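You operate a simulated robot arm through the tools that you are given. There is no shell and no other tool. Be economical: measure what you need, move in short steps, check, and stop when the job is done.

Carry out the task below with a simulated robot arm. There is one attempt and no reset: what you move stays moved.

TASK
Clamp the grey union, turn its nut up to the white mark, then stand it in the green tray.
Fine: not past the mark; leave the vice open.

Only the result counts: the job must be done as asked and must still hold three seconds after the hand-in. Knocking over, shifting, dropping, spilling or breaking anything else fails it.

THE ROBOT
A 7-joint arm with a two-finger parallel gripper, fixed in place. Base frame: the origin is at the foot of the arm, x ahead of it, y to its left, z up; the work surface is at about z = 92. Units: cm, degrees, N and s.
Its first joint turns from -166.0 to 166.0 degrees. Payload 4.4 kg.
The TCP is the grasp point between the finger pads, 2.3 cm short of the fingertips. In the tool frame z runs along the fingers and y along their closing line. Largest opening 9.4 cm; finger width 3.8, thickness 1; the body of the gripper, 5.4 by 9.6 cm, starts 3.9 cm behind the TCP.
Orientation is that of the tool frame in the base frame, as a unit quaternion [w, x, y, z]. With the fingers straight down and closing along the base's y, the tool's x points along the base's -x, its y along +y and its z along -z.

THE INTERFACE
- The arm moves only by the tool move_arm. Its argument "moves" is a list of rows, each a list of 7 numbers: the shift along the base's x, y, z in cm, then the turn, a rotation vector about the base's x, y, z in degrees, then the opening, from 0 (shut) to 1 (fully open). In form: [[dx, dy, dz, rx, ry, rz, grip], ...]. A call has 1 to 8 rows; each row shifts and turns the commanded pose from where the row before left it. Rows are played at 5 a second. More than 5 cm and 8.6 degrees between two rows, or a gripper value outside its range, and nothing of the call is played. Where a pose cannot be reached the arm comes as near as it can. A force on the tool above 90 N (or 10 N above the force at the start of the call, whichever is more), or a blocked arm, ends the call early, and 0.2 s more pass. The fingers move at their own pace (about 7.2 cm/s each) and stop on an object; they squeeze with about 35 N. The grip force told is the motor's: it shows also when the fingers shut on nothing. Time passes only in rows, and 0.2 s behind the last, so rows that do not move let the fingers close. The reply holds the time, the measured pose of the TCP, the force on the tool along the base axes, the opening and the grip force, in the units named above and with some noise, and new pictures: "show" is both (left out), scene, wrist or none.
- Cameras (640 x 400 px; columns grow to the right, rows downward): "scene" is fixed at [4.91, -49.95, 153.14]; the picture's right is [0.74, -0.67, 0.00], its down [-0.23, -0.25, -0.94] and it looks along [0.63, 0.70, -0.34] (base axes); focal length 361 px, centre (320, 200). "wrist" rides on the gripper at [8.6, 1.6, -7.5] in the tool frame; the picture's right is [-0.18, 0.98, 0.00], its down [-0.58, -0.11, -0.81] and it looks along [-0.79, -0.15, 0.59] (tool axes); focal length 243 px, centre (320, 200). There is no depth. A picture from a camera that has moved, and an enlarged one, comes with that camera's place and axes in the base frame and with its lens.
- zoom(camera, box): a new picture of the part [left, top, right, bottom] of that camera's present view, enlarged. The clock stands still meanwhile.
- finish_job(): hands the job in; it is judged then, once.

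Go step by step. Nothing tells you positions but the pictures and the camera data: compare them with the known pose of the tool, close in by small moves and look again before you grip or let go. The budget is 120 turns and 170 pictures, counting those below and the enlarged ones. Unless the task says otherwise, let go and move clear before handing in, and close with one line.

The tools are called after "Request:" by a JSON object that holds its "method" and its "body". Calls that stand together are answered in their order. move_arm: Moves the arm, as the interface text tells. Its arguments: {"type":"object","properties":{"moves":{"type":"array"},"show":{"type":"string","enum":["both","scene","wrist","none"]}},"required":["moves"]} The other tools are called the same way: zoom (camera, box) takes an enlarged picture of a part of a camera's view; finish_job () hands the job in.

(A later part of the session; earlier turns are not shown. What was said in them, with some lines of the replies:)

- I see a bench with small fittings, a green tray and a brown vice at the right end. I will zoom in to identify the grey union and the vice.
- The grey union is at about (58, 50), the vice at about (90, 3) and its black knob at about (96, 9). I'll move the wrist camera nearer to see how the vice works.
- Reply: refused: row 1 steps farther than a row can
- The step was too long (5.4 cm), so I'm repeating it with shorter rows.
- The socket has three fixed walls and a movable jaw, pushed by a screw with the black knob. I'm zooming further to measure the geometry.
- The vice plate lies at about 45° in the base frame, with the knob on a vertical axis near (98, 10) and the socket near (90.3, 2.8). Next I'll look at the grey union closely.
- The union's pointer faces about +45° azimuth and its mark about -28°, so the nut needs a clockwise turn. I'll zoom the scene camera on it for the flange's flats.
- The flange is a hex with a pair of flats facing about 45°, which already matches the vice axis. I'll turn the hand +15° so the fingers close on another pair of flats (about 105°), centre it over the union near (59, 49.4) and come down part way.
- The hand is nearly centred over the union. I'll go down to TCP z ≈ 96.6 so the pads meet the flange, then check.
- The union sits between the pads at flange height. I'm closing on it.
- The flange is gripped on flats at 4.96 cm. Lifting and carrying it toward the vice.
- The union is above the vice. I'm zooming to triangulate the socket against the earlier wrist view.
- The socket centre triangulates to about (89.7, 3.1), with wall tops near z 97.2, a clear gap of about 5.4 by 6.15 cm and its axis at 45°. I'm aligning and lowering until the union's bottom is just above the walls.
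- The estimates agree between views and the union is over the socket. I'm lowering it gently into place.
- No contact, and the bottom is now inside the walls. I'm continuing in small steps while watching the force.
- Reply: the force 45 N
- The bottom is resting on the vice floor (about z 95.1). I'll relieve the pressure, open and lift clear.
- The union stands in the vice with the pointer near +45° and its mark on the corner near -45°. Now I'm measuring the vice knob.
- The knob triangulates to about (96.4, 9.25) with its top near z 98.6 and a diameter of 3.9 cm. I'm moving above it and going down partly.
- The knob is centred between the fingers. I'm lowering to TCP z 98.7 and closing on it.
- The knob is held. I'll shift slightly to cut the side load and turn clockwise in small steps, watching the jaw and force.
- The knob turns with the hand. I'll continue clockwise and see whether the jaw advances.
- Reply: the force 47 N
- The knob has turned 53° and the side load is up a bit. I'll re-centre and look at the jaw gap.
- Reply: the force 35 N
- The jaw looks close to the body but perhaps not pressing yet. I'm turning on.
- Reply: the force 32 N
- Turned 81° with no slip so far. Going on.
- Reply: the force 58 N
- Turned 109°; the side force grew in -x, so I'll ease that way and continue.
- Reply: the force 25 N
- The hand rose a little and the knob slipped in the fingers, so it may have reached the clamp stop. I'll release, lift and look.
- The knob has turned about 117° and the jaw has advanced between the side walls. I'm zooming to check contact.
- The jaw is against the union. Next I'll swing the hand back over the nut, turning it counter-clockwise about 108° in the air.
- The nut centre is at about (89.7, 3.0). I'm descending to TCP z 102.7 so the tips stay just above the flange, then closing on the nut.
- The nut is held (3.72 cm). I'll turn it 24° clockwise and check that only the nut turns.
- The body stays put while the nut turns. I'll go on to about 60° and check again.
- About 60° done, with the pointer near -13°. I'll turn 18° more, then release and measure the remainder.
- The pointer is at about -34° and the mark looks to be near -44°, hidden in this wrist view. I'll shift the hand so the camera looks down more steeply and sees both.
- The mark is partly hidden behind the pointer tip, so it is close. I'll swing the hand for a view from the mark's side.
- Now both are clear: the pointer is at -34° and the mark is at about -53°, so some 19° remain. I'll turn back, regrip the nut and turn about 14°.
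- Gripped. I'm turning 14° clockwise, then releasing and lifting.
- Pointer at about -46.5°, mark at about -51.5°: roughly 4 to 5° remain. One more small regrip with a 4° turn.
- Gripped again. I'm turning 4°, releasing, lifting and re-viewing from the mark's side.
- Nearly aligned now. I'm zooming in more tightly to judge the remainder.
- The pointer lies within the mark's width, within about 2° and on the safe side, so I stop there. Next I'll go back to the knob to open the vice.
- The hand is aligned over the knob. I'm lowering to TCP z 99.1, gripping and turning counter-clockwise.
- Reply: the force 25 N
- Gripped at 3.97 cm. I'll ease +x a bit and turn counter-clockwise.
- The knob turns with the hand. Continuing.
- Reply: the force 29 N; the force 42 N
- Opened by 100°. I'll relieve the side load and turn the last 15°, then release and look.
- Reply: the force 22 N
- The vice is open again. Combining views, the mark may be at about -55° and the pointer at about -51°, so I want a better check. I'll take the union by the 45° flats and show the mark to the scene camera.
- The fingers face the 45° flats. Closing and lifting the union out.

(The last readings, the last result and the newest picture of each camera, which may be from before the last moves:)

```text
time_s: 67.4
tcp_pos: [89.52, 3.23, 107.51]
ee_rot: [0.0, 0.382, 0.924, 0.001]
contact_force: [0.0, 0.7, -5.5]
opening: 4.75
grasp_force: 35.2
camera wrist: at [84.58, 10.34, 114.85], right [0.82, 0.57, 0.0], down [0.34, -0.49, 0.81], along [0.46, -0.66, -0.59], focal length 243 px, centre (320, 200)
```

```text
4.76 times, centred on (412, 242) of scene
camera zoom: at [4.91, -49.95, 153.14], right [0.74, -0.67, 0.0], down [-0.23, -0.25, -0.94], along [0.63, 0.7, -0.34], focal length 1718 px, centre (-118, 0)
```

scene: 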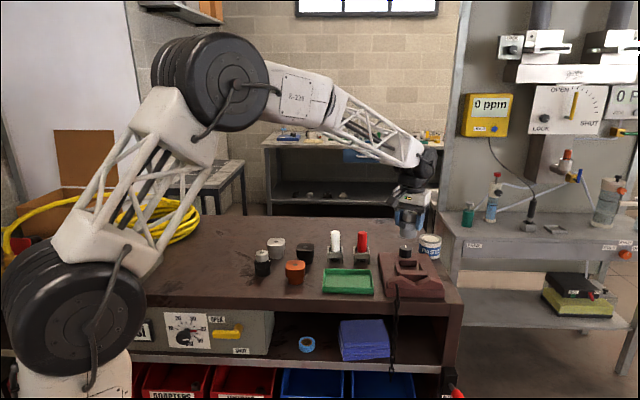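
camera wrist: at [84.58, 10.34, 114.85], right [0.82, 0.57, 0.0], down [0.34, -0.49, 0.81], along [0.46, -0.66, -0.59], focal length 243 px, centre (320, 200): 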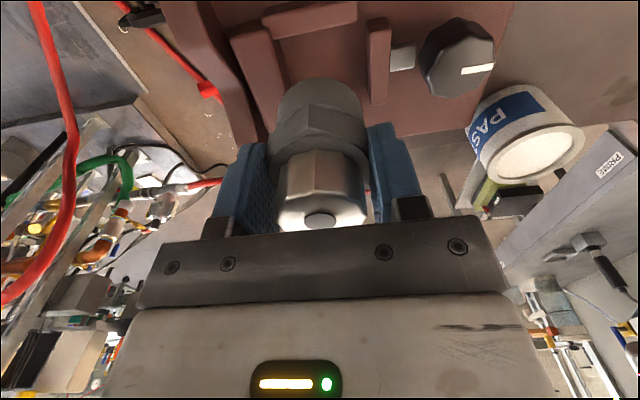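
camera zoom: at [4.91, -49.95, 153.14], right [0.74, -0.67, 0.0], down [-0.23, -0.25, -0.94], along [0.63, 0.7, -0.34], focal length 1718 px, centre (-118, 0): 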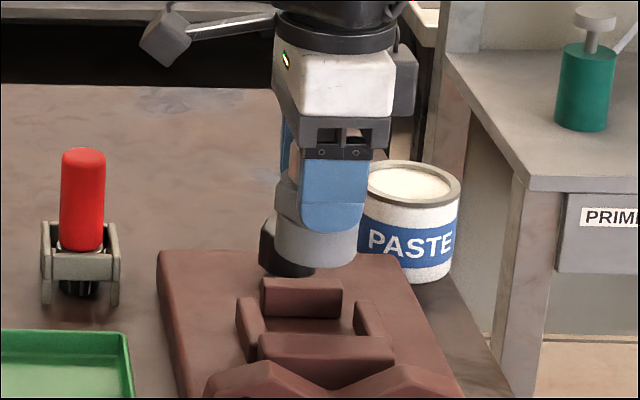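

Lifted cleanly. I'm rotating about -88° so the mark faces the scene camera.

Request:
{"method": "move_arm", "body": {"moves": [[-0.5, 0, 0.5, 0, 0, -8, 0.3], [-0.5, 0, 0.5, 0, 0, -8, 0.3], [-0.5, 0, 0.5, 0, 0, -8, 0.3], [-0.5, 0, 0.5, 0, 0, -8, 0.3], [-0.5, 0, 0.5, 0, 0, -8, 0.3], [-0.5, 0, 0.5, 0, 0, -8, 0.3], [-0.5, 0, 0.5, 0, 0, -8, 0.3], [-0.5, 0, 0.5, 0, 0, -8, 0.3]], "show": "none"}}

Request:
{"method": "move_arm", "body": {"moves": [[0, 0, 0, 0, 0, -8, 0.3], [0, 0, 0, 0, 0, -8, 0.3], [0, 0, 0, 0, 0, -8, 0.3], [0, 0, 0, 0, 0, 0, 0.3]], "show": "scene"}}

Request:
{"method": "zoom", "body": {"camera": "scene", "box": [382, 205, 432, 255]}}

```text
time_s: 69.2
tcp_pos: [85.5, 3.13, 111.38]
ee_rot: [0.0, 0.814, 0.582, -0.001]
contact_force: [0.6, 0.0, -5.3]
opening: 4.75
grasp_force: 34.8
```

```text
time_s: 70.2
tcp_pos: [85.6, 3.18, 111.28]
ee_rot: [0.0, 0.917, 0.398, 0.0]
contact_force: [0.5, 0.8, -4.7]
opening: 4.73
grasp_force: 35.2
```

scene: 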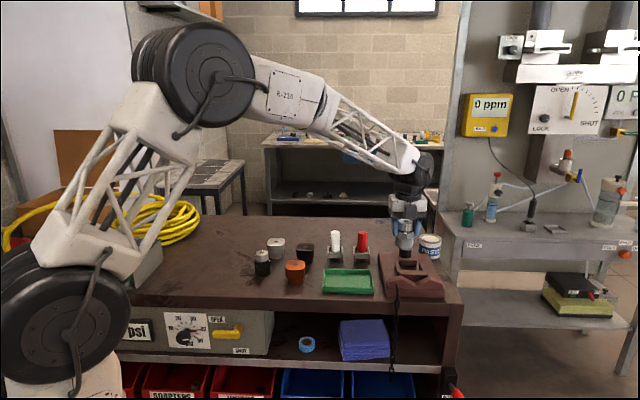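

```text
8.00 times, centred on (407, 230) of scene
camera zoom: at [4.91, -49.95, 153.14], right [0.74, -0.67, 0.0], down [-0.23, -0.25, -0.94], along [0.63, 0.7, -0.34], focal length 2886 px, centre (-376, -40)
```

zoom: 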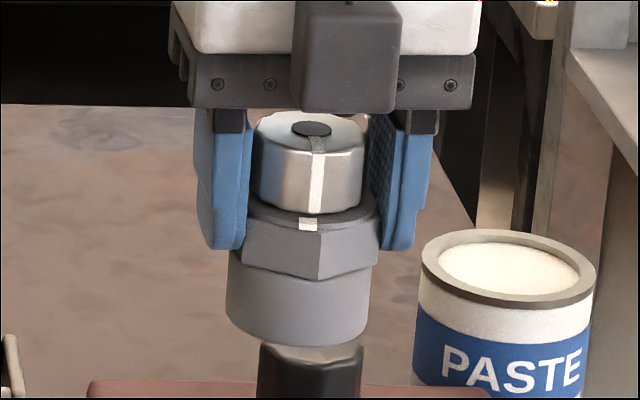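

This view is excellent: the pointer strip is still slightly right of (short of) the mark. Zooming to measure.

Request:
{"method": "zoom", "body": {"camera": "scene", "box": [410, 215, 434, 250]}}

Request:
{"method": "zoom", "body": {"camera": "scene", "box": [408, 216, 432, 238]}}

```text
11.43 times, centred on (422, 232) of scene
camera zoom: at [4.91, -49.95, 153.14], right [0.74, -0.67, 0.0], down [-0.23, -0.25, -0.94], along [0.63, 0.7, -0.34], focal length 4122 px, centre (-846, -171)
```

zoom: 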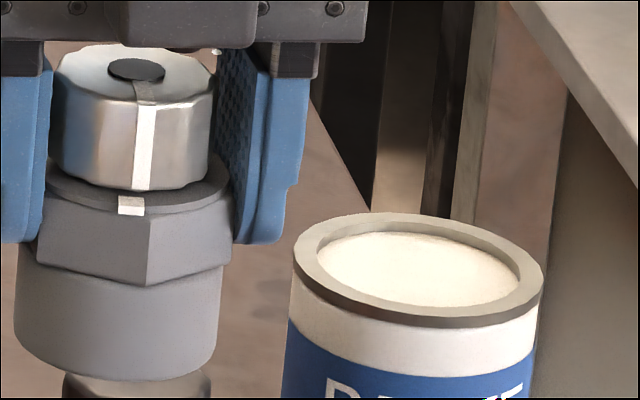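

```text
16.00 times, centred on (420, 227) of scene
camera zoom: at [4.91, -49.95, 153.14], right [0.74, -0.67, 0.0], down [-0.23, -0.25, -0.94], along [0.63, 0.7, -0.34], focal length 5771 px, centre (-1280, -232)
```

zoom: 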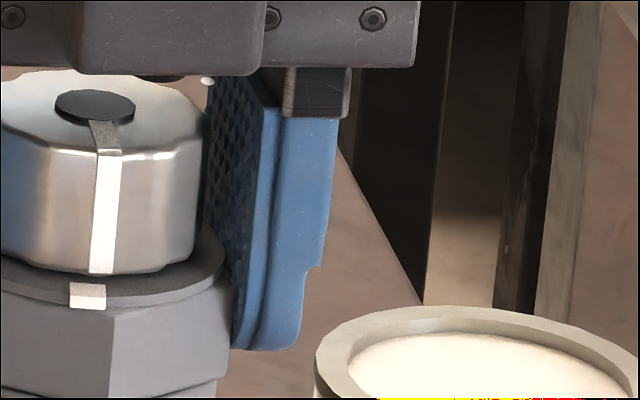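

The strip is about 6° short of the mark's centre. I'll put the union back into the vice (rotated +28° so flats meet the jaws), re-clamp and finish the turn.

Request:
{"method": "move_arm", "body": {"moves": [[1, 0, 0, 0, 0, 7, 0.3], [1, 0, 0, 0, 0, 7, 0.3], [1, 0, 0, 0, 0, 7, 0.3], [0.95, 0.02, 0, 0, 0, 7, 0.3], [0, 0, -3, 0, 0, 0, 0.3], [0, 0, -2, 0, 0, 0, 0.3], [0, 0, 0, 0, 0, 0, 0.3]], "show": "wrist"}}

Request:
{"method": "zoom", "body": {"camera": "wrist", "box": [200, 0, 440, 150]}}

Request:
{"method": "zoom", "body": {"camera": "scene", "box": [380, 220, 444, 284]}}

```text
time_s: 71.8
tcp_pos: [89.37, 3.21, 106.33]
ee_rot: [0.0, 0.793, 0.61, 0.001]
contact_force: [0.5, 0.1, -4.5]
opening: 4.73
grasp_force: 35.2
camera wrist: at [93.28, 11.02, 113.84], right [0.9, -0.43, 0.0], down [-0.25, -0.53, 0.81], along [-0.35, -0.73, -0.59], focal length 243 px, centre (320, 200)
```

wrist: 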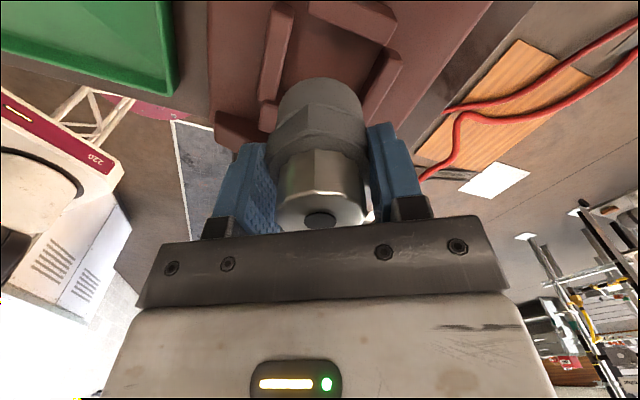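

```text
2.67 times, centred on (320, 75) of wrist
camera zoom: at [93.28, 11.02, 113.84], right [0.9, -0.43, 0.0], down [-0.25, -0.53, 0.81], along [-0.35, -0.73, -0.59], focal length 647 px, centre (320, 533)
```

zoom: 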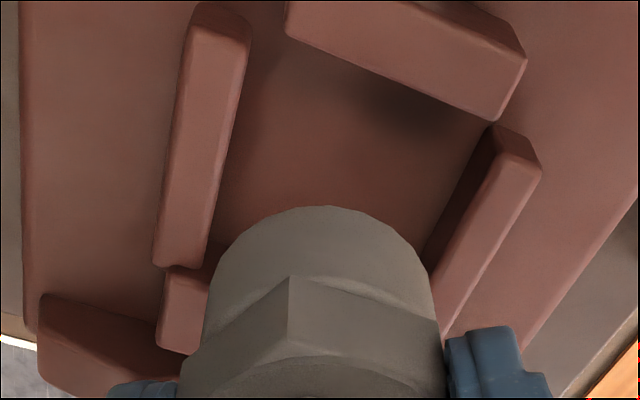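

```text
6.25 times, centred on (412, 252) of scene
camera zoom: at [4.91, -49.95, 153.14], right [0.74, -0.67, 0.0], down [-0.23, -0.25, -0.94], along [0.63, 0.7, -0.34], focal length 2254 px, centre (-255, -125)
```

zoom: 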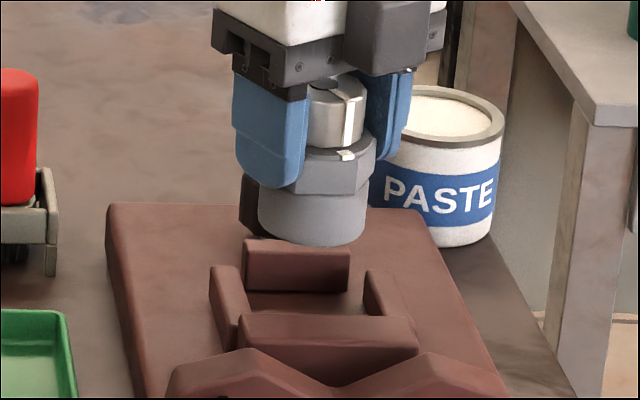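

Aligned above the socket. Lowering into it.

Request:
{"method": "move_arm", "body": {"moves": [[0.15, 0, -2, 0, 0, 0, 0.3], [0, 0, -2, 0, 0, 0, 0.3], [0, 0, -1, 0, 0, 0, 0.3], [0, 0, -0.5, 0, 0, 0, 0.3], [0, 0, -0.3, 0, 0, 0, 0.3], [0, 0, 0, 0, 0, 0, 0.3]], "show": "wrist"}}

Request:
{"method": "zoom", "body": {"camera": "scene", "box": [380, 220, 444, 284]}}

```text
time_s: 73.2
tcp_pos: [89.71, 3.11, 100.63]
ee_rot: [0.0, 0.793, 0.609, 0.0]
contact_force: [-0.7, 0.3, -4.6]
opening: 4.72
grasp_force: 35.0
camera wrist: at [93.44, 11.03, 108.05], right [0.9, -0.43, 0.0], down [-0.25, -0.53, 0.81], along [-0.35, -0.73, -0.59], focal length 243 px, centre (320, 200)
```

wrist: 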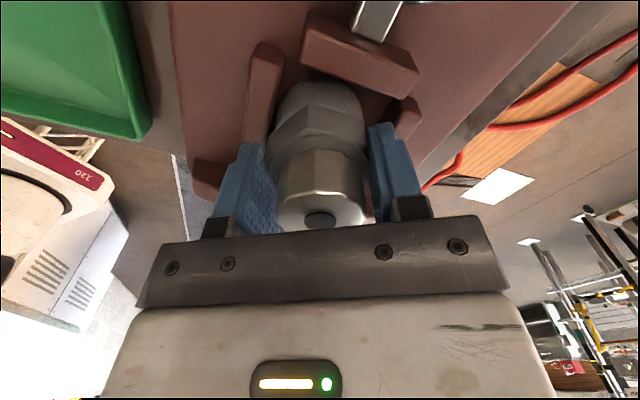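

```text
6.25 times, centred on (412, 252) of scene
camera zoom: at [4.91, -49.95, 153.14], right [0.74, -0.67, 0.0], down [-0.23, -0.25, -0.94], along [0.63, 0.7, -0.34], focal length 2254 px, centre (-255, -125)
```

zoom: 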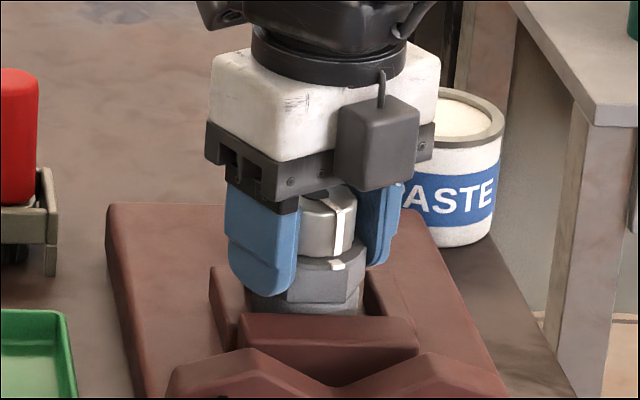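

The union is in the socket, a few mm above the floor. I'm lowering the last bit, releasing and lifting.

Request:
{"method": "move_arm", "body": {"moves": [[0, 0, -0.25, 0, 0, 0, 0.3], [0, 0, 0, 0, 0, 0, 0.3], [0, 0, 0, 0, 0, 0, 0.5], [0, 0, 0, 0, 0, 0, 0.75], [0, 0, 0, 0, 0, 0, 0.75], [0, 0, 3, 0, 0, 0, 0.75], [0, 0, 4, 0, 0, 0, 0.75], [0, 0, 3, 0, 0, 0, 0.75]], "show": "none"}}

Request:
{"method": "move_arm", "body": {"moves": [[0.85, 0.75, 0, 0, 0, 8.5, 0.75], [0.85, 0.75, 0, 0, 0, 8.5, 0.75], [0.85, 0.75, 0, 0, 0, 8.5, 0.75], [0.85, 0.75, 0, 0, 0, 8.5, 0.75], [0.85, 0.75, 0, 0, 0, 8.5, 0.75], [0.85, 0.75, 0, 0, 0, 8.5, 0.75], [0.85, 0.75, 0, 0, 0, 8.5, 0.75], [0.75, 0.75, 0, 0, 0, 8.5, 0.75]], "show": "none"}}

Request:
{"method": "move_arm", "body": {"moves": [[0, 0, 0, 0, 0, 8.5, 0.75], [0, 0, 0, 0, 0, 8.5, 0.75], [0, 0, 0, 0, 0, 8.5, 0.75], [0, 0, -2, 0, 0, 8.5, 0.75], [0, 0, -2, 0, 0, 8.5, 0.75], [0, 0, -1.5, 0, 0, 8.5, 0.75], [0, 0, 0, 0, 0, 0, 0.75]], "show": "wrist"}}

Request:
{"method": "zoom", "body": {"camera": "scene", "box": [380, 220, 444, 284]}}

```text
time_s: 75.0
tcp_pos: [89.76, 3.2, 110.29]
ee_rot: [-0.001, 0.793, 0.609, 0.0]
contact_force: [0.4, 0.1, -0.4]
opening: 7.05
grasp_force: 0.0
```

```text
time_s: 76.8
tcp_pos: [96.33, 9.18, 110.34]
ee_rot: [-0.001, 0.315, 0.949, 0.0]
contact_force: [-0.4, -0.1, 0.9]
opening: 7.05
grasp_force: 0.0
```

```text
time_s: 78.4
tcp_pos: [96.24, 9.08, 104.7]
ee_rot: [0.0, -0.125, 0.992, 0.0]
contact_force: [0.2, 0.2, 0.0]
opening: 7.04
grasp_force: 0.1
camera wrist: at [87.52, 8.54, 112.29], right [-0.06, 1.0, 0.0], down [0.59, 0.04, 0.81], along [0.8, 0.05, -0.59], focal length 243 px, centre (320, 200)
```

wrist: 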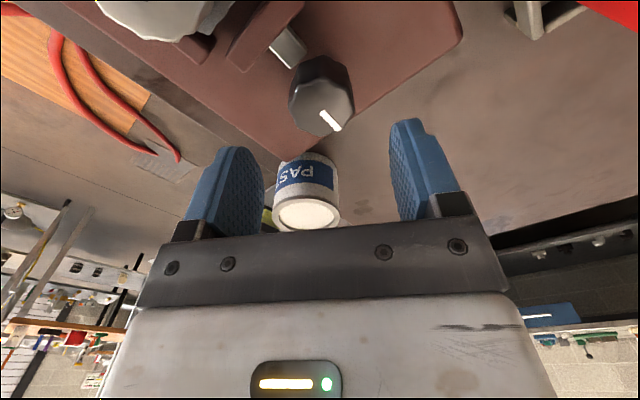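

```text
6.25 times, centred on (412, 252) of scene
camera zoom: at [4.91, -49.95, 153.14], right [0.74, -0.67, 0.0], down [-0.23, -0.25, -0.94], along [0.63, 0.7, -0.34], focal length 2254 px, centre (-255, -125)
```

zoom: 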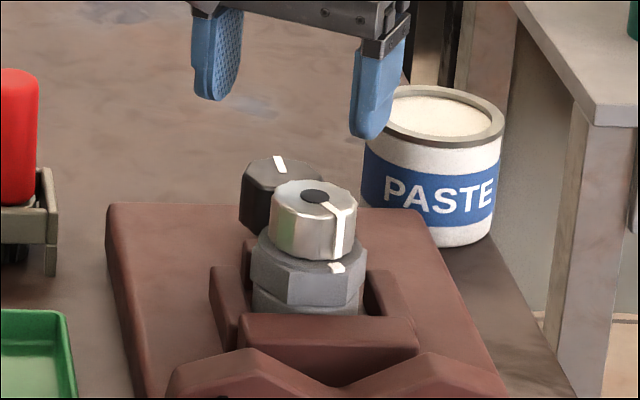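

The union is back with the mark facing the scene camera. Gripping the knob to clamp again.

Request:
{"method": "move_arm", "body": {"moves": [[0.05, 0.17, -3, 0, 0, 0, 0.75], [0, 0, -2.6, 0, 0, 0, 0.75], [0, 0, 0, 0, 0, 0, 0.5], [0, 0, 0, 0, 0, 0, 0.3], [0, 0, 0, 0, 0, 0, 0.3], [0, 0, 0, 0, 0, 0, 0.3]], "show": "none"}}

Request:
{"method": "move_arm", "body": {"moves": [[0, 0, 0, 0, 0, -7, 0.3], [0, -0.03, 0, 0, 0, -7, 0.3], [0, -0.03, 0, 0, 0, -7, 0.3], [0, -0.03, 0, 0, 0, -7, 0.3], [0, -0.03, 0, 0, 0, -7, 0.3], [0, -0.03, 0, 0, 0, -7, 0.3], [0, -0.03, 0, 0, 0, -7, 0.3], [0, 0, 0, 0, 0, 0, 0.3]], "show": "none"}}

```text
time_s: 79.8
tcp_pos: [96.35, 9.29, 99.25]
ee_rot: [-0.001, -0.123, 0.992, 0.0]
contact_force: [8.8, -13.2, -2.2]
opening: 3.98
grasp_force: 44.9
```

```text
time_s: 81.6
tcp_pos: [96.38, 9.11, 99.23]
ee_rot: [0.0, 0.301, 0.954, 0.0]
contact_force: [-3.1, -8.6, 0.6]
opening: 3.98
grasp_force: 45.1
```

Low forces so far (49° turned). Continuing the clamp turn.

Request:
{"method": "move_arm", "body": {"moves": [[0, 0, 0, 0, 0, -7, 0.3], [0, 0, 0, 0, 0, -7, 0.3], [0, -0.02, 0, 0, 0, -7, 0.3], [0, -0.02, 0, 0, 0, -7, 0.3], [-0.02, 0, 0, 0, 0, -7, 0.3], [-0.02, 0, 0, 0, 0, -7, 0.3], [-0.02, 0, 0, 0, 0, -7, 0.3], [0, 0, 0, 0, 0, 0, 0.3]], "show": "none"}}

Request:
{"method": "move_arm", "body": {"moves": [[0, 0, 0, 0, 0, -5, 0.3], [-0.03, 0, 0, 0, 0, -5, 0.3], [-0.03, 0, 0, 0, 0, -5, 0.3], [0, 0, 0, 0, 0, 0, 0.3]], "show": "wrist"}}

```text
time_s: 83.4
tcp_pos: [96.25, 9.12, 99.34]
ee_rot: [0.0, 0.669, 0.743, 0.0]
contact_force: [-61.3, -7.2, 11.7]
opening: 3.97
grasp_force: 45.3
```

```text
time_s: 84.4
tcp_pos: [96.31, 9.0, 99.15]
ee_rot: [0.0, 0.76, 0.65, 0.0]
contact_force: [-30.8, -7.4, 2.4]
opening: 4.09
grasp_force: 14.7
camera wrist: at [99.22, 17.33, 106.7], right [0.94, -0.33, 0.0], down [-0.2, -0.56, 0.81], along [-0.27, -0.76, -0.59], focal length 243 px, centre (320, 200)
```

wrist: 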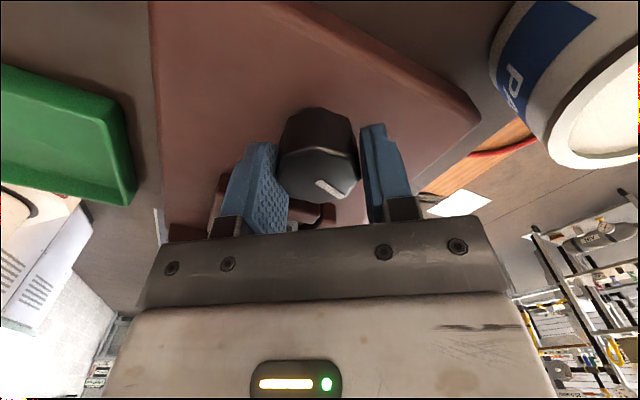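

The knob slips at its stop, so the clamp is tight. I'm moving to the nut without rotating the hand.

Request:
{"method": "move_arm", "body": {"moves": [[0, 0, 0, 0, 0, 0, 0.6], [0, 0, 0, 0, 0, 0, 0.7], [0, 0, 3, 0, 0, 0, 0.7], [0, 0, 4, 0, 0, 0, 0.7], [0, 0, 2, 0, 0, 0, 0.7], [-3.3, -3, 0, 0, 0, 0, 0.7], [-3.3, -3, 0, 0, 0, 0, 0.7], [0, 0, 0, 0, 0, 0, 0.7]], "show": "wrist"}}

Request:
{"method": "zoom", "body": {"camera": "scene", "box": [395, 236, 431, 272]}}

Request:
{"method": "zoom", "body": {"camera": "wrist", "box": [240, 0, 400, 150]}}

```text
time_s: 86.2
tcp_pos: [89.57, 3.19, 108.27]
ee_rot: [0.0, 0.76, 0.65, 0.0]
contact_force: [0.3, 0.1, -0.2]
opening: 6.61
grasp_force: 0.0
camera wrist: at [92.6, 11.38, 115.79], right [0.94, -0.33, 0.0], down [-0.2, -0.56, 0.81], along [-0.27, -0.76, -0.59], focal length 243 px, centre (320, 200)
```

wrist: 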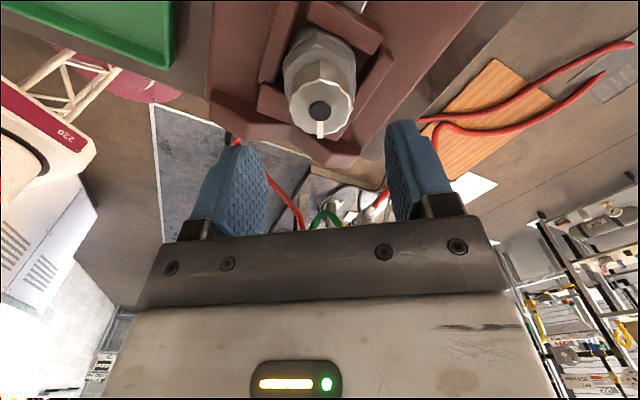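

```text
11.11 times, centred on (413, 254) of scene
camera zoom: at [4.91, -49.95, 153.14], right [0.74, -0.67, 0.0], down [-0.23, -0.25, -0.94], along [0.63, 0.7, -0.34], focal length 4008 px, centre (-713, -400)
```

zoom: 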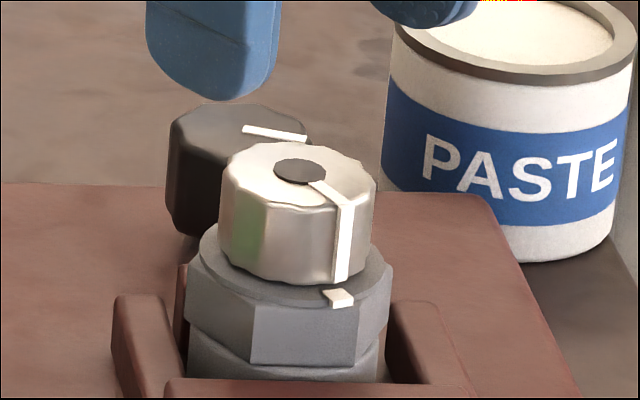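

```text
2.67 times, centred on (320, 75) of wrist
camera zoom: at [92.6, 11.38, 115.79], right [0.94, -0.33, 0.0], down [-0.2, -0.56, 0.81], along [-0.27, -0.76, -0.59], focal length 647 px, centre (320, 533)
```

zoom: 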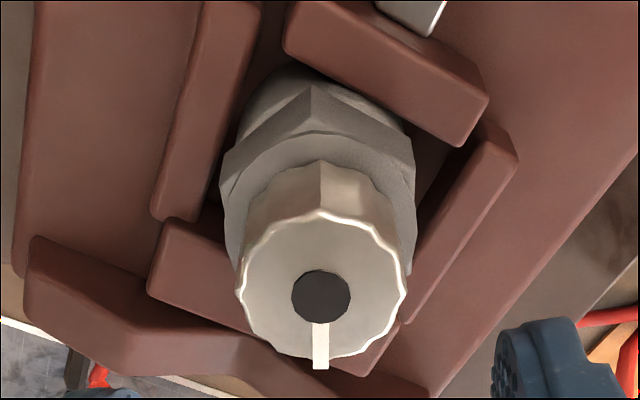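

The clamp is set; the strip is still about 6 to 7° short. I'm gripping the nut and turning 5.5°.

Request:
{"method": "move_arm", "body": {"moves": [[0, -0.08, -3, 0, 0, 0, 0.7], [0, 0, -2.5, 0, 0, 0, 0.7], [0, 0, 0, 0, 0, 0, 0.5], [0, 0, 0, 0, 0, 0, 0.3], [0, 0, 0, 0, 0, 0, 0.3], [0, 0, 0, 0, 0, 0, 0.3]], "show": "none"}}

Request:
{"method": "zoom", "body": {"camera": "scene", "box": [395, 236, 431, 272]}}

```text
time_s: 87.6
tcp_pos: [89.6, 3.08, 102.75]
ee_rot: [0.001, 0.76, 0.65, 0.0]
contact_force: [-12.4, 1.4, 3.1]
opening: 3.79
grasp_force: 34.5
```

```text
11.11 times, centred on (413, 254) of scene
camera zoom: at [4.91, -49.95, 153.14], right [0.74, -0.67, 0.0], down [-0.23, -0.25, -0.94], along [0.63, 0.7, -0.34], focal length 4008 px, centre (-713, -400)
```

zoom: 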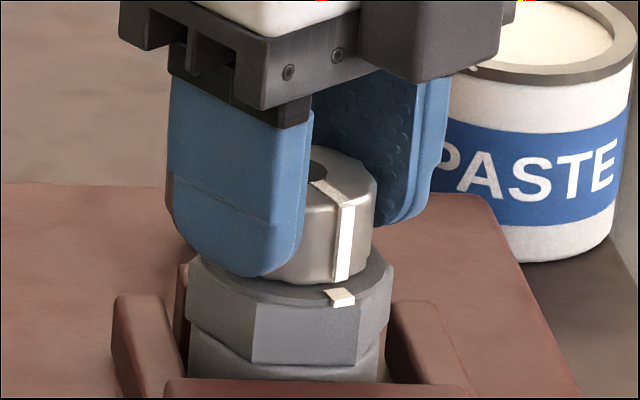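

Both strip and mark stay visible during the grip. Turning 5.5° clockwise and looking while holding.

Request:
{"method": "move_arm", "body": {"moves": [[0, 0, 0, 0, 0, -2.5, 0.3], [0, 0, 0, 0, 0, -2, 0.3], [0, 0, 0, 0, 0, -1, 0.3], [0, 0, 0, 0, 0, 0, 0.3], [0, 0, 0, 0, 0, 0, 0.3]], "show": "none"}}

Request:
{"method": "zoom", "body": {"camera": "scene", "box": [405, 246, 429, 270]}}

```text
time_s: 88.8
tcp_pos: [89.65, 3.06, 102.8]
ee_rot: [-0.001, 0.79, 0.613, 0.0]
contact_force: [-2.3, 2.8, 2.9]
opening: 3.79
grasp_force: 35.0
```

```text
16.00 times, centred on (417, 258) of scene
camera zoom: at [4.91, -49.95, 153.14], right [0.74, -0.67, 0.0], down [-0.23, -0.25, -0.94], along [0.63, 0.7, -0.34], focal length 5771 px, centre (-1232, -728)
```

zoom: 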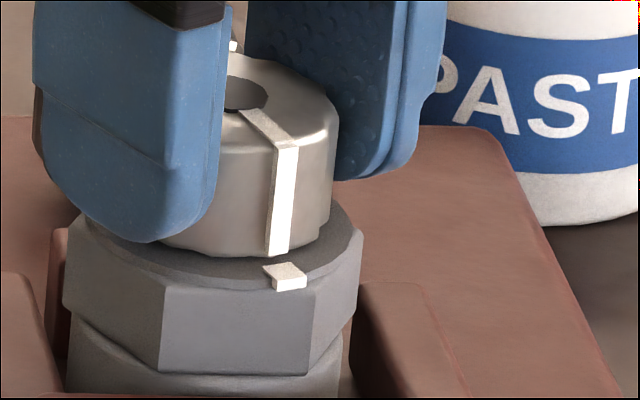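

The strip now sits in line with the mark within about a degree, not past it. I'm releasing and returning to the knob to open the vice.

Request:
{"method": "move_arm", "body": {"moves": [[0, 0, 0, 0, 0, 0, 0.6], [0, 0, 0, 0, 0, 0, 0.7], [0, 0, 3, 0, 0, 0, 0.7], [0, 0, 2.5, 0, 0, 0, 0.7], [3.3, 3, 0, 0, 0, 5, 0.7], [3.35, 3, 0, 0, 0, 0, 0.7], [0, 0, -3, 0, 0, 0, 0.7], [0, 0, 0, 0, 0, 0, 0.7]], "show": "wrist"}}

Request:
{"method": "zoom", "body": {"camera": "scene", "box": [401, 242, 429, 270]}}

```text
time_s: 90.6
tcp_pos: [96.32, 9.07, 105.3]
ee_rot: [0.001, 0.763, 0.647, 0.0]
contact_force: [-0.2, -0.1, 0.5]
opening: 6.57
grasp_force: 0.0
camera wrist: at [99.38, 17.29, 112.71], right [0.94, -0.34, 0.0], down [-0.2, -0.56, 0.81], along [-0.28, -0.76, -0.59], focal length 243 px, centre (320, 200)
```

wrist: 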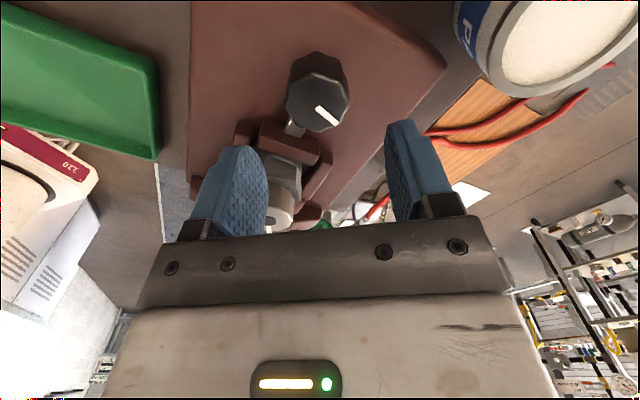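

```text
14.29 times, centred on (415, 256) of scene
camera zoom: at [4.91, -49.95, 153.14], right [0.74, -0.67, 0.0], down [-0.23, -0.25, -0.94], along [0.63, 0.7, -0.34], focal length 5153 px, centre (-1037, -600)
```

zoom: 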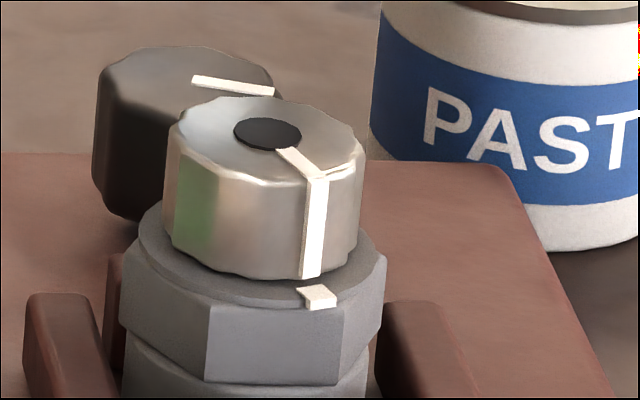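

Pointer and mark line up. Gripping the knob and opening the vice counter-clockwise.

Request:
{"method": "move_arm", "body": {"moves": [[0, 0.05, -3.1, 0, 0, 0, 0.7], [0, 0, -3, 0, 0, 0, 0.7], [0, 0, 0, 0, 0, 0, 0.5], [0, 0, 0, 0, 0, 0, 0.3], [0, 0, 0, 0, 0, 0, 0.3], [0, 0, 0, 0, 0, 0, 0.3]], "show": "none"}}

Request:
{"method": "move_arm", "body": {"moves": [[0, 0, 0, 0, 0, 7, 0.3], [0, 0, 0, 0, 0, 7, 0.3], [0, 0, 0, 0, 0, 7, 0.3], [0, 0, 0, 0, 0, 7, 0.3], [0, 0, 0, 0, 0, 7, 0.3], [0, 0, 0, 0, 0, 7, 0.3], [0, 0, 0, 0, 0, 7, 0.3], [0, 0, 0, 0, 0, 0, 0.3]], "show": "none"}}

Request:
{"method": "move_arm", "body": {"moves": [[0, 0, 0, 0, 0, 7, 0.3], [0, 0.03, 0, 0, 0, 7, 0.3], [0, 0.03, 0, 0, 0, 7, 0.3], [0, 0.03, 0, 0, 0, 7, 0.3], [0, 0.03, 0, 0, 0, 7, 0.3], [0, 0.03, 0, 0, 0, 7, 0.3], [0, 0.03, 0, 0, 0, 7, 0.3], [0, 0, 0, 0, 0, 0, 0.3]], "show": "wrist"}}

```text
time_s: 92.0
tcp_pos: [96.24, 8.96, 99.17]
ee_rot: [0.0, 0.763, 0.646, 0.0]
contact_force: [-29.9, 1.6, 5.2]
opening: 4.16
grasp_force: 15.1
```

```text
time_s: 93.8
tcp_pos: [96.48, 9.09, 99.15]
ee_rot: [0.0, 0.425, 0.905, 0.001]
contact_force: [4.3, -7.5, 0.4]
opening: 3.96
grasp_force: 44.9
```

```text
time_s: 95.6
tcp_pos: [96.27, 9.23, 99.16]
ee_rot: [0.0, 0.011, 1.0, 0.0]
contact_force: [14.1, -4.9, 4.1]
opening: 3.9
grasp_force: 45.0
camera wrist: at [87.74, 10.99, 106.62], right [0.21, 0.98, 0.0], down [0.58, -0.12, 0.81], along [0.79, -0.17, -0.59], focal length 243 px, centre (320, 200)
```

wrist: 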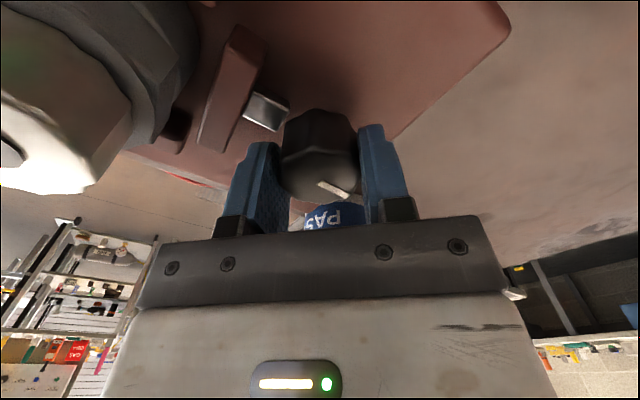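

I'll do the last 15°, release and move back over the union at this orientation.

Request:
{"method": "move_arm", "body": {"moves": [[0, 0.03, 0, 0, 0, 5, 0.3], [0, 0.03, 0, 0, 0, 6, 0.3], [0, 0, 0, 0, 0, 5, 0.3], [0, 0, 0, 0, 0, 0, 0.3], [0, 0, 0, 0, 0, 0, 0.6], [0, 0, 0, 0, 0, 0, 0.8], [0, 0, 3, 0, 0, 0, 0.8], [0, 0, 4, 0, 0, 0, 0.8]], "show": "none"}}

Request:
{"method": "move_arm", "body": {"moves": [[0, 0, 3, 0, 0, 0, 0.8], [-3.3, -3.05, 0, 0, 0, 0, 0.8], [-3.4, -3.15, 0, 0, 0, 0, 0.8], [0, 0, 0, 0, 0, 0, 0.8]], "show": "wrist"}}

Request:
{"method": "zoom", "body": {"camera": "wrist", "box": [220, 0, 420, 150]}}

Request:
{"method": "zoom", "body": {"camera": "scene", "box": [315, 230, 445, 300]}}

```text
time_s: 97.4
tcp_pos: [96.35, 9.32, 106.1]
ee_rot: [0.0, -0.128, 0.992, -0.001]
contact_force: [1.4, -0.1, -1.0]
opening: 7.54
grasp_force: 0.1
```

```text
time_s: 98.4
tcp_pos: [89.52, 3.07, 109.12]
ee_rot: [0.0, -0.127, 0.992, 0.0]
contact_force: [-0.5, 0.3, 0.1]
opening: 7.51
grasp_force: 0.1
camera wrist: at [80.8, 2.43, 116.6], right [-0.07, 1.0, 0.0], down [0.59, 0.04, 0.81], along [0.8, 0.06, -0.59], focal length 243 px, centre (320, 200)
```

wrist: 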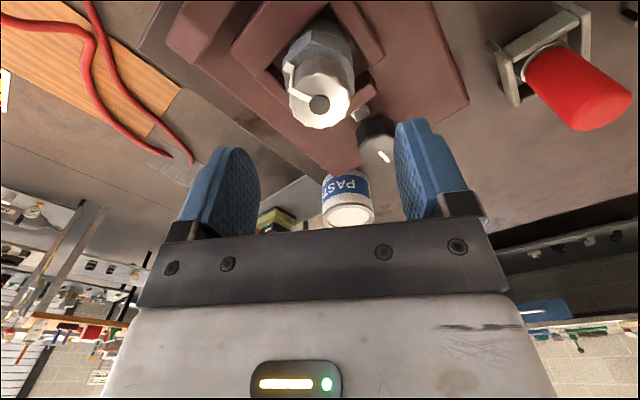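

```text
2.67 times, centred on (320, 75) of wrist
camera zoom: at [80.8, 2.43, 116.6], right [-0.07, 1.0, 0.0], down [0.59, 0.04, 0.81], along [0.8, 0.06, -0.59], focal length 647 px, centre (320, 533)
```

zoom: 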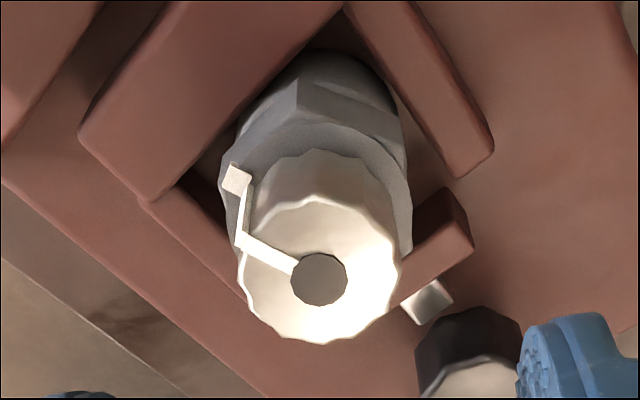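

```text
4.92 times, centred on (380, 265) of scene
camera zoom: at [4.91, -49.95, 153.14], right [0.74, -0.67, 0.0], down [-0.23, -0.25, -0.94], along [0.63, 0.7, -0.34], focal length 1776 px, centre (25, -120)
```

zoom: 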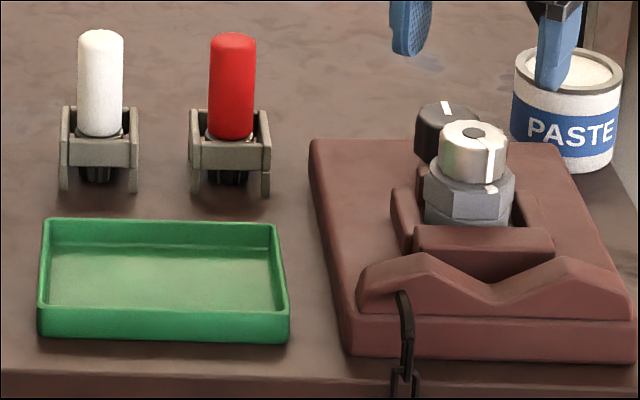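

Excellent view from here: pointer and mark look adjacent. I'll zoom to measure again before lifting.

Request:
{"method": "zoom", "body": {"camera": "wrist", "box": [276, 50, 346, 120]}}

Request:
{"method": "zoom", "body": {"camera": "scene", "box": [403, 246, 427, 270]}}

```text
5.71 times, centred on (311, 85) of wrist
camera zoom: at [80.8, 2.43, 116.6], right [-0.07, 1.0, 0.0], down [0.59, 0.04, 0.81], along [0.8, 0.06, -0.59], focal length 1386 px, centre (371, 857)
```

zoom: 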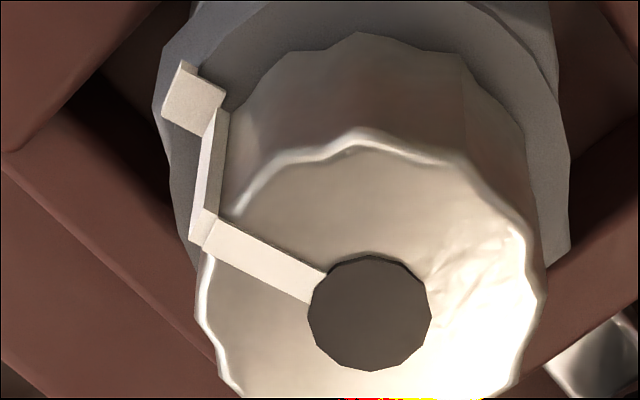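

```text
16.00 times, centred on (415, 258) of scene
camera zoom: at [4.91, -49.95, 153.14], right [0.74, -0.67, 0.0], down [-0.23, -0.25, -0.94], along [0.63, 0.7, -0.34], focal length 5771 px, centre (-1200, -728)
```

zoom: 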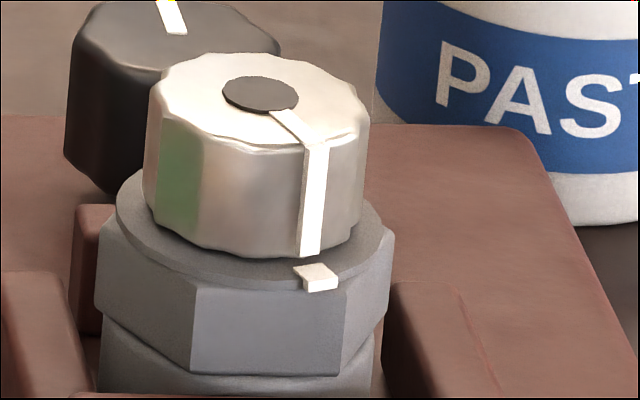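

Pointer at -115.5° and mark at about -116°: aligned to within a degree. Now I'm lowering to take the union by its flange.

Request:
{"method": "move_arm", "body": {"moves": [[0.1, 0.05, -4, 0, 0, 0, 0.8], [0, 0, -3, 0, 0, 0, 0.8], [0, 0, -1.7, 0, 0, 0, 0.8], [0, 0, 0, 0, 0, 0, 0.8]], "show": "none"}}

Request:
{"method": "move_arm", "body": {"moves": [[0, 0, 0, 0, 0, 0, 0.5], [0, 0, 0, 0, 0, 0, 0.3], [0, 0, 0, 0, 0, 0, 0.3], [0, 0, 0, 0, 0, 0, 0.3], [0, 0, 1, 0, 0, 0, 0.3], [0, 0, 2, 0, 0, 0, 0.3], [0, 0, 4, 0, 0, 0, 0.3], [0, 0, 2, 0, 0, 0, 0.3]], "show": "both"}}

Request:
{"method": "zoom", "body": {"camera": "scene", "box": [370, 190, 450, 290]}}

```text
time_s: 99.4
tcp_pos: [89.65, 3.27, 100.44]
ee_rot: [0.0, -0.127, 0.992, 0.0]
contact_force: [-1.1, -0.3, 0.9]
opening: 7.54
grasp_force: 0.0
```

```text
time_s: 101.2
tcp_pos: [89.56, 3.2, 109.38]
ee_rot: [-0.001, -0.127, 0.992, 0.0]
contact_force: [-0.3, 0.4, -4.2]
opening: 4.74
grasp_force: 34.7
camera wrist: at [80.91, 2.46, 116.88], right [-0.07, 1.0, 0.0], down [0.59, 0.04, 0.81], along [0.8, 0.06, -0.59], focal length 243 px, centre (320, 200)
```

scene: 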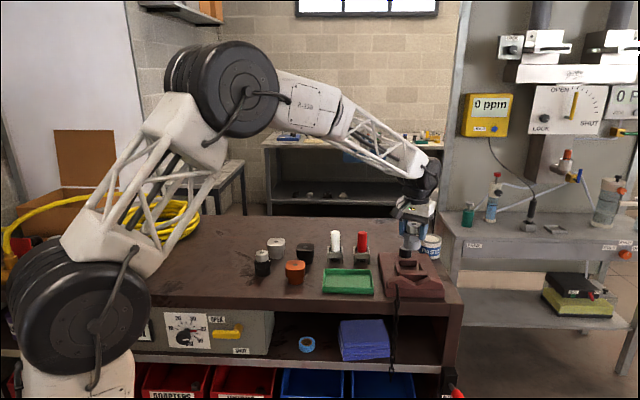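
wrist: 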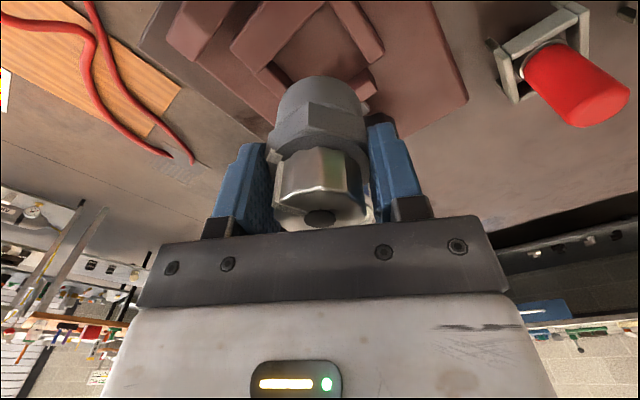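

```text
4.00 times, centred on (410, 240) of scene
camera zoom: at [4.91, -49.95, 153.14], right [0.74, -0.67, 0.0], down [-0.23, -0.25, -0.94], along [0.63, 0.7, -0.34], focal length 1443 px, centre (-40, 40)
```

zoom: 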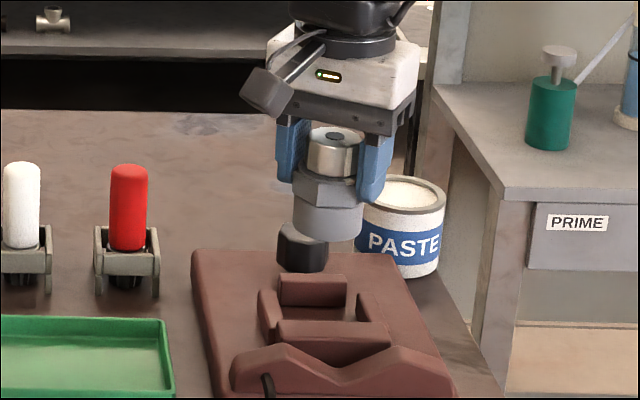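

The union is out, the vice is open and empty. I'm carrying it over the tray centre at about (74.7, 14.8).

Request:
{"method": "move_arm", "body": {"moves": [[-3.7, 2.9, 0, 0, 0, 0, 0.3], [-3.7, 2.9, 0, 0, 0, 0, 0.3], [-3.7, 2.9, 0, 0, 0, 0, 0.3], [-3.7, 2.9, 0, 0, 0, 0, 0.3], [0, 0, -3, 0, 0, 0, 0.3], [0, 0, -2, 0, 0, 0, 0.3], [0, 0, 0, 0, 0, 0, 0.3]], "show": "wrist"}}

Request:
{"method": "zoom", "body": {"camera": "scene", "box": [310, 210, 400, 300]}}

```text
time_s: 102.8
tcp_pos: [74.72, 14.76, 104.4]
ee_rot: [0.0, -0.127, 0.992, -0.001]
contact_force: [0.2, 0.2, -4.4]
opening: 4.73
grasp_force: 35.1
camera wrist: at [66.06, 14.1, 111.88], right [-0.07, 1.0, 0.0], down [0.59, 0.04, 0.81], along [0.8, 0.06, -0.59], focal length 243 px, centre (320, 200)
```

wrist: 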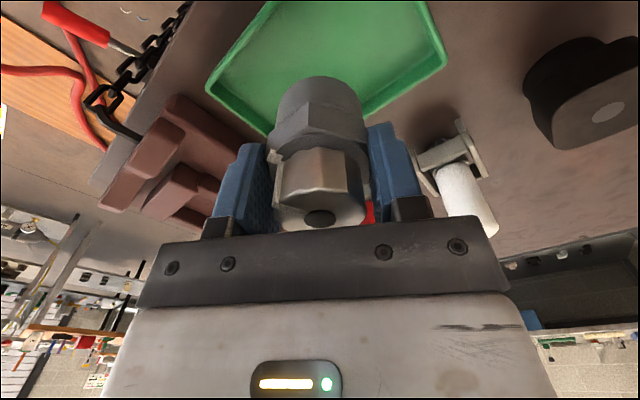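

```text
4.44 times, centred on (355, 255) of scene
camera zoom: at [4.91, -49.95, 153.14], right [0.74, -0.67, 0.0], down [-0.23, -0.25, -0.94], along [0.63, 0.7, -0.34], focal length 1603 px, centre (164, -44)
```

zoom: 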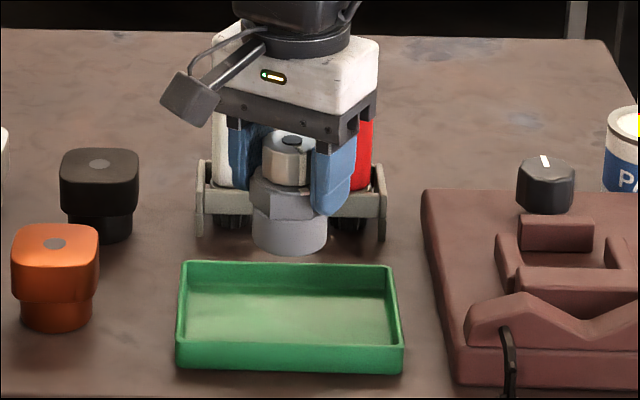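

The drop point lies at the tray's centre. I'm lowering toward the tray floor.

Request:
{"method": "move_arm", "body": {"moves": [[0, 0, -3, 0, 0, 0, 0.3], [0, 0, -2, 0, 0, 0, 0.3], [0, 0, -0.8, 0, 0, 0, 0.3], [0, 0, 0, 0, 0, 0, 0.3]], "show": "wrist"}}

Request:
{"method": "zoom", "body": {"camera": "scene", "box": [310, 210, 400, 300]}}

```text
time_s: 103.8
tcp_pos: [74.9, 14.82, 98.54]
ee_rot: [-0.001, -0.128, 0.992, 0.0]
contact_force: [-0.1, -0.5, -4.7]
opening: 4.71
grasp_force: 34.8
camera wrist: at [66.11, 14.06, 106.04], right [-0.07, 1.0, 0.0], down [0.59, 0.04, 0.81], along [0.8, 0.06, -0.59], focal length 243 px, centre (320, 200)
```

wrist: 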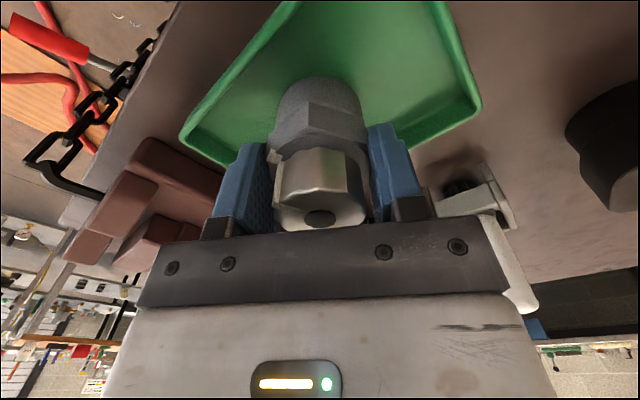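

```text
4.44 times, centred on (355, 255) of scene
camera zoom: at [4.91, -49.95, 153.14], right [0.74, -0.67, 0.0], down [-0.23, -0.25, -0.94], along [0.63, 0.7, -0.34], focal length 1603 px, centre (164, -44)
```

zoom: 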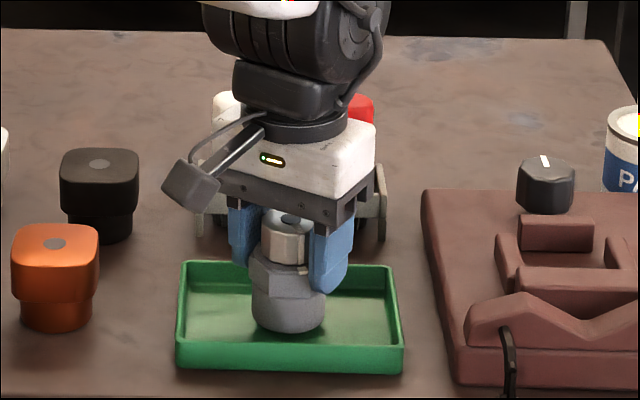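

Well centred. Final small steps down until contact.

Request:
{"method": "move_arm", "body": {"moves": [[0, 0, -0.3, 0, 0, 0, 0.3], [0, 0, -0.2, 0, 0, 0, 0.3], [0, 0, -0.2, 0, 0, 0, 0.3], [0, 0, 0, 0, 0, 0, 0.3]], "show": "none"}}

```text
time_s: 104.8
tcp_pos: [74.94, 14.71, 97.84]
ee_rot: [-0.001, -0.128, 0.992, 0.0]
contact_force: [-0.8, 0.1, -5.1]
opening: 4.74
grasp_force: 34.8
```

Request:
{"method": "move_arm", "body": {"moves": [[0, 0, -0.15, 0, 0, 0, 0.3], [0, 0, -0.15, 0, 0, 0, 0.3], [0, 0, 0, 0, 0, 0, 0.3]], "show": "none"}}

```text
time_s: 105.6
tcp_pos: [74.9, 14.72, 97.82]
ee_rot: [0.0, -0.128, 0.992, 0.0]
contact_force: [-4.3, -0.5, 6.8]
opening: 4.72
grasp_force: 35.0
```

The union has touched the tray floor (force turned to +7 N). Releasing and moving straight up.

Request:
{"method": "move_arm", "body": {"moves": [[0, 0, 0.05, 0, 0, 0, 0.4], [0, 0, 0, 0, 0, 0, 0.55], [0, 0, 0, 0, 0, 0, 0.75], [0, 0, 0, 0, 0, 0, 0.75], [0, 0, 2, 0, 0, 0, 0.75], [0, 0, 4, 0, 0, 0, 0.75], [0, 0, 4, 0, 0, 0, 0.75], [0, 0, 4, 0, 0, 0, 0.75]], "show": "both"}}

Request:
{"method": "zoom", "body": {"camera": "scene", "box": [310, 220, 400, 300]}}

Request:
{"method": "zoom", "body": {"camera": "wrist", "box": [260, 40, 380, 160]}}

```text
time_s: 107.4
tcp_pos: [74.91, 14.63, 111.81]
ee_rot: [-0.001, -0.127, 0.992, 0.0]
contact_force: [0.5, 0.2, 0.2]
opening: 7.03
grasp_force: 0.0
camera wrist: at [66.08, 14.0, 119.19], right [-0.07, 1.0, 0.0], down [0.59, 0.04, 0.81], along [0.8, 0.06, -0.59], focal length 243 px, centre (320, 200)
```

scene: 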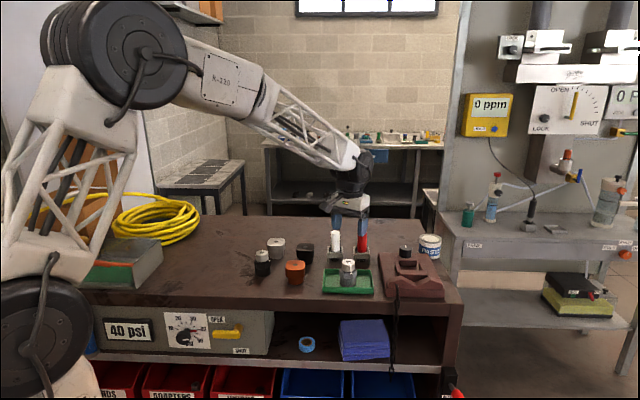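
wrist: 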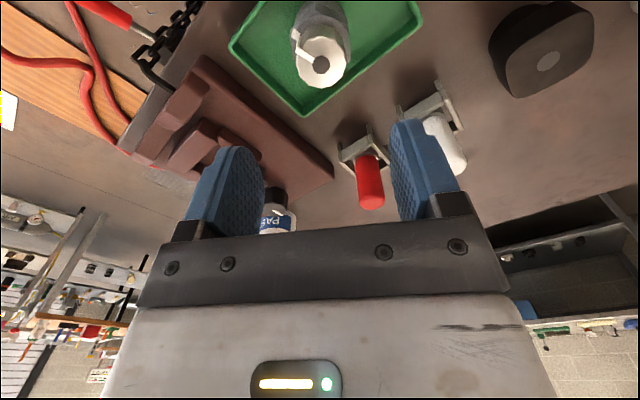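

```text
5.00 times, centred on (355, 260) of scene
camera zoom: at [4.91, -49.95, 153.14], right [0.74, -0.67, 0.0], down [-0.23, -0.25, -0.94], along [0.63, 0.7, -0.34], focal length 1804 px, centre (145, -100)
```

zoom: 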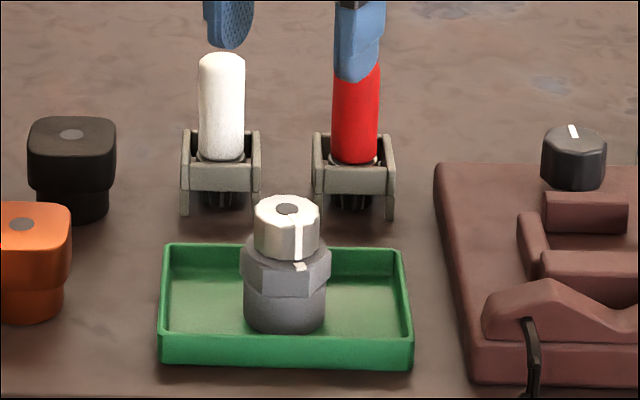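

```text
3.33 times, centred on (320, 100) of wrist
camera zoom: at [66.08, 14.0, 119.19], right [-0.07, 1.0, 0.0], down [0.59, 0.04, 0.81], along [0.8, 0.06, -0.59], focal length 809 px, centre (320, 533)
```

zoom: 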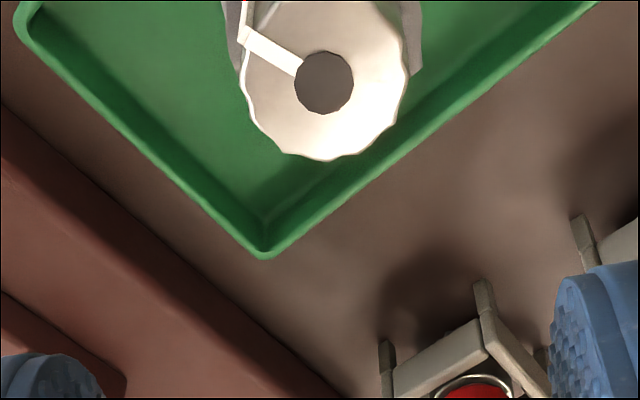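

The union stands upright in the tray with its pointer on the mark, the vice is open and empty, and the hand is clear. Handing in.

Request:
{"method": "finish_job", "body": {}}

```text
The job is handed in.
```

I handed the job in with the grey union standing upright in the green tray. Its nut is turned to the white mark, about 1° by the pictures and not visibly past it, and the vice is left open and empty.
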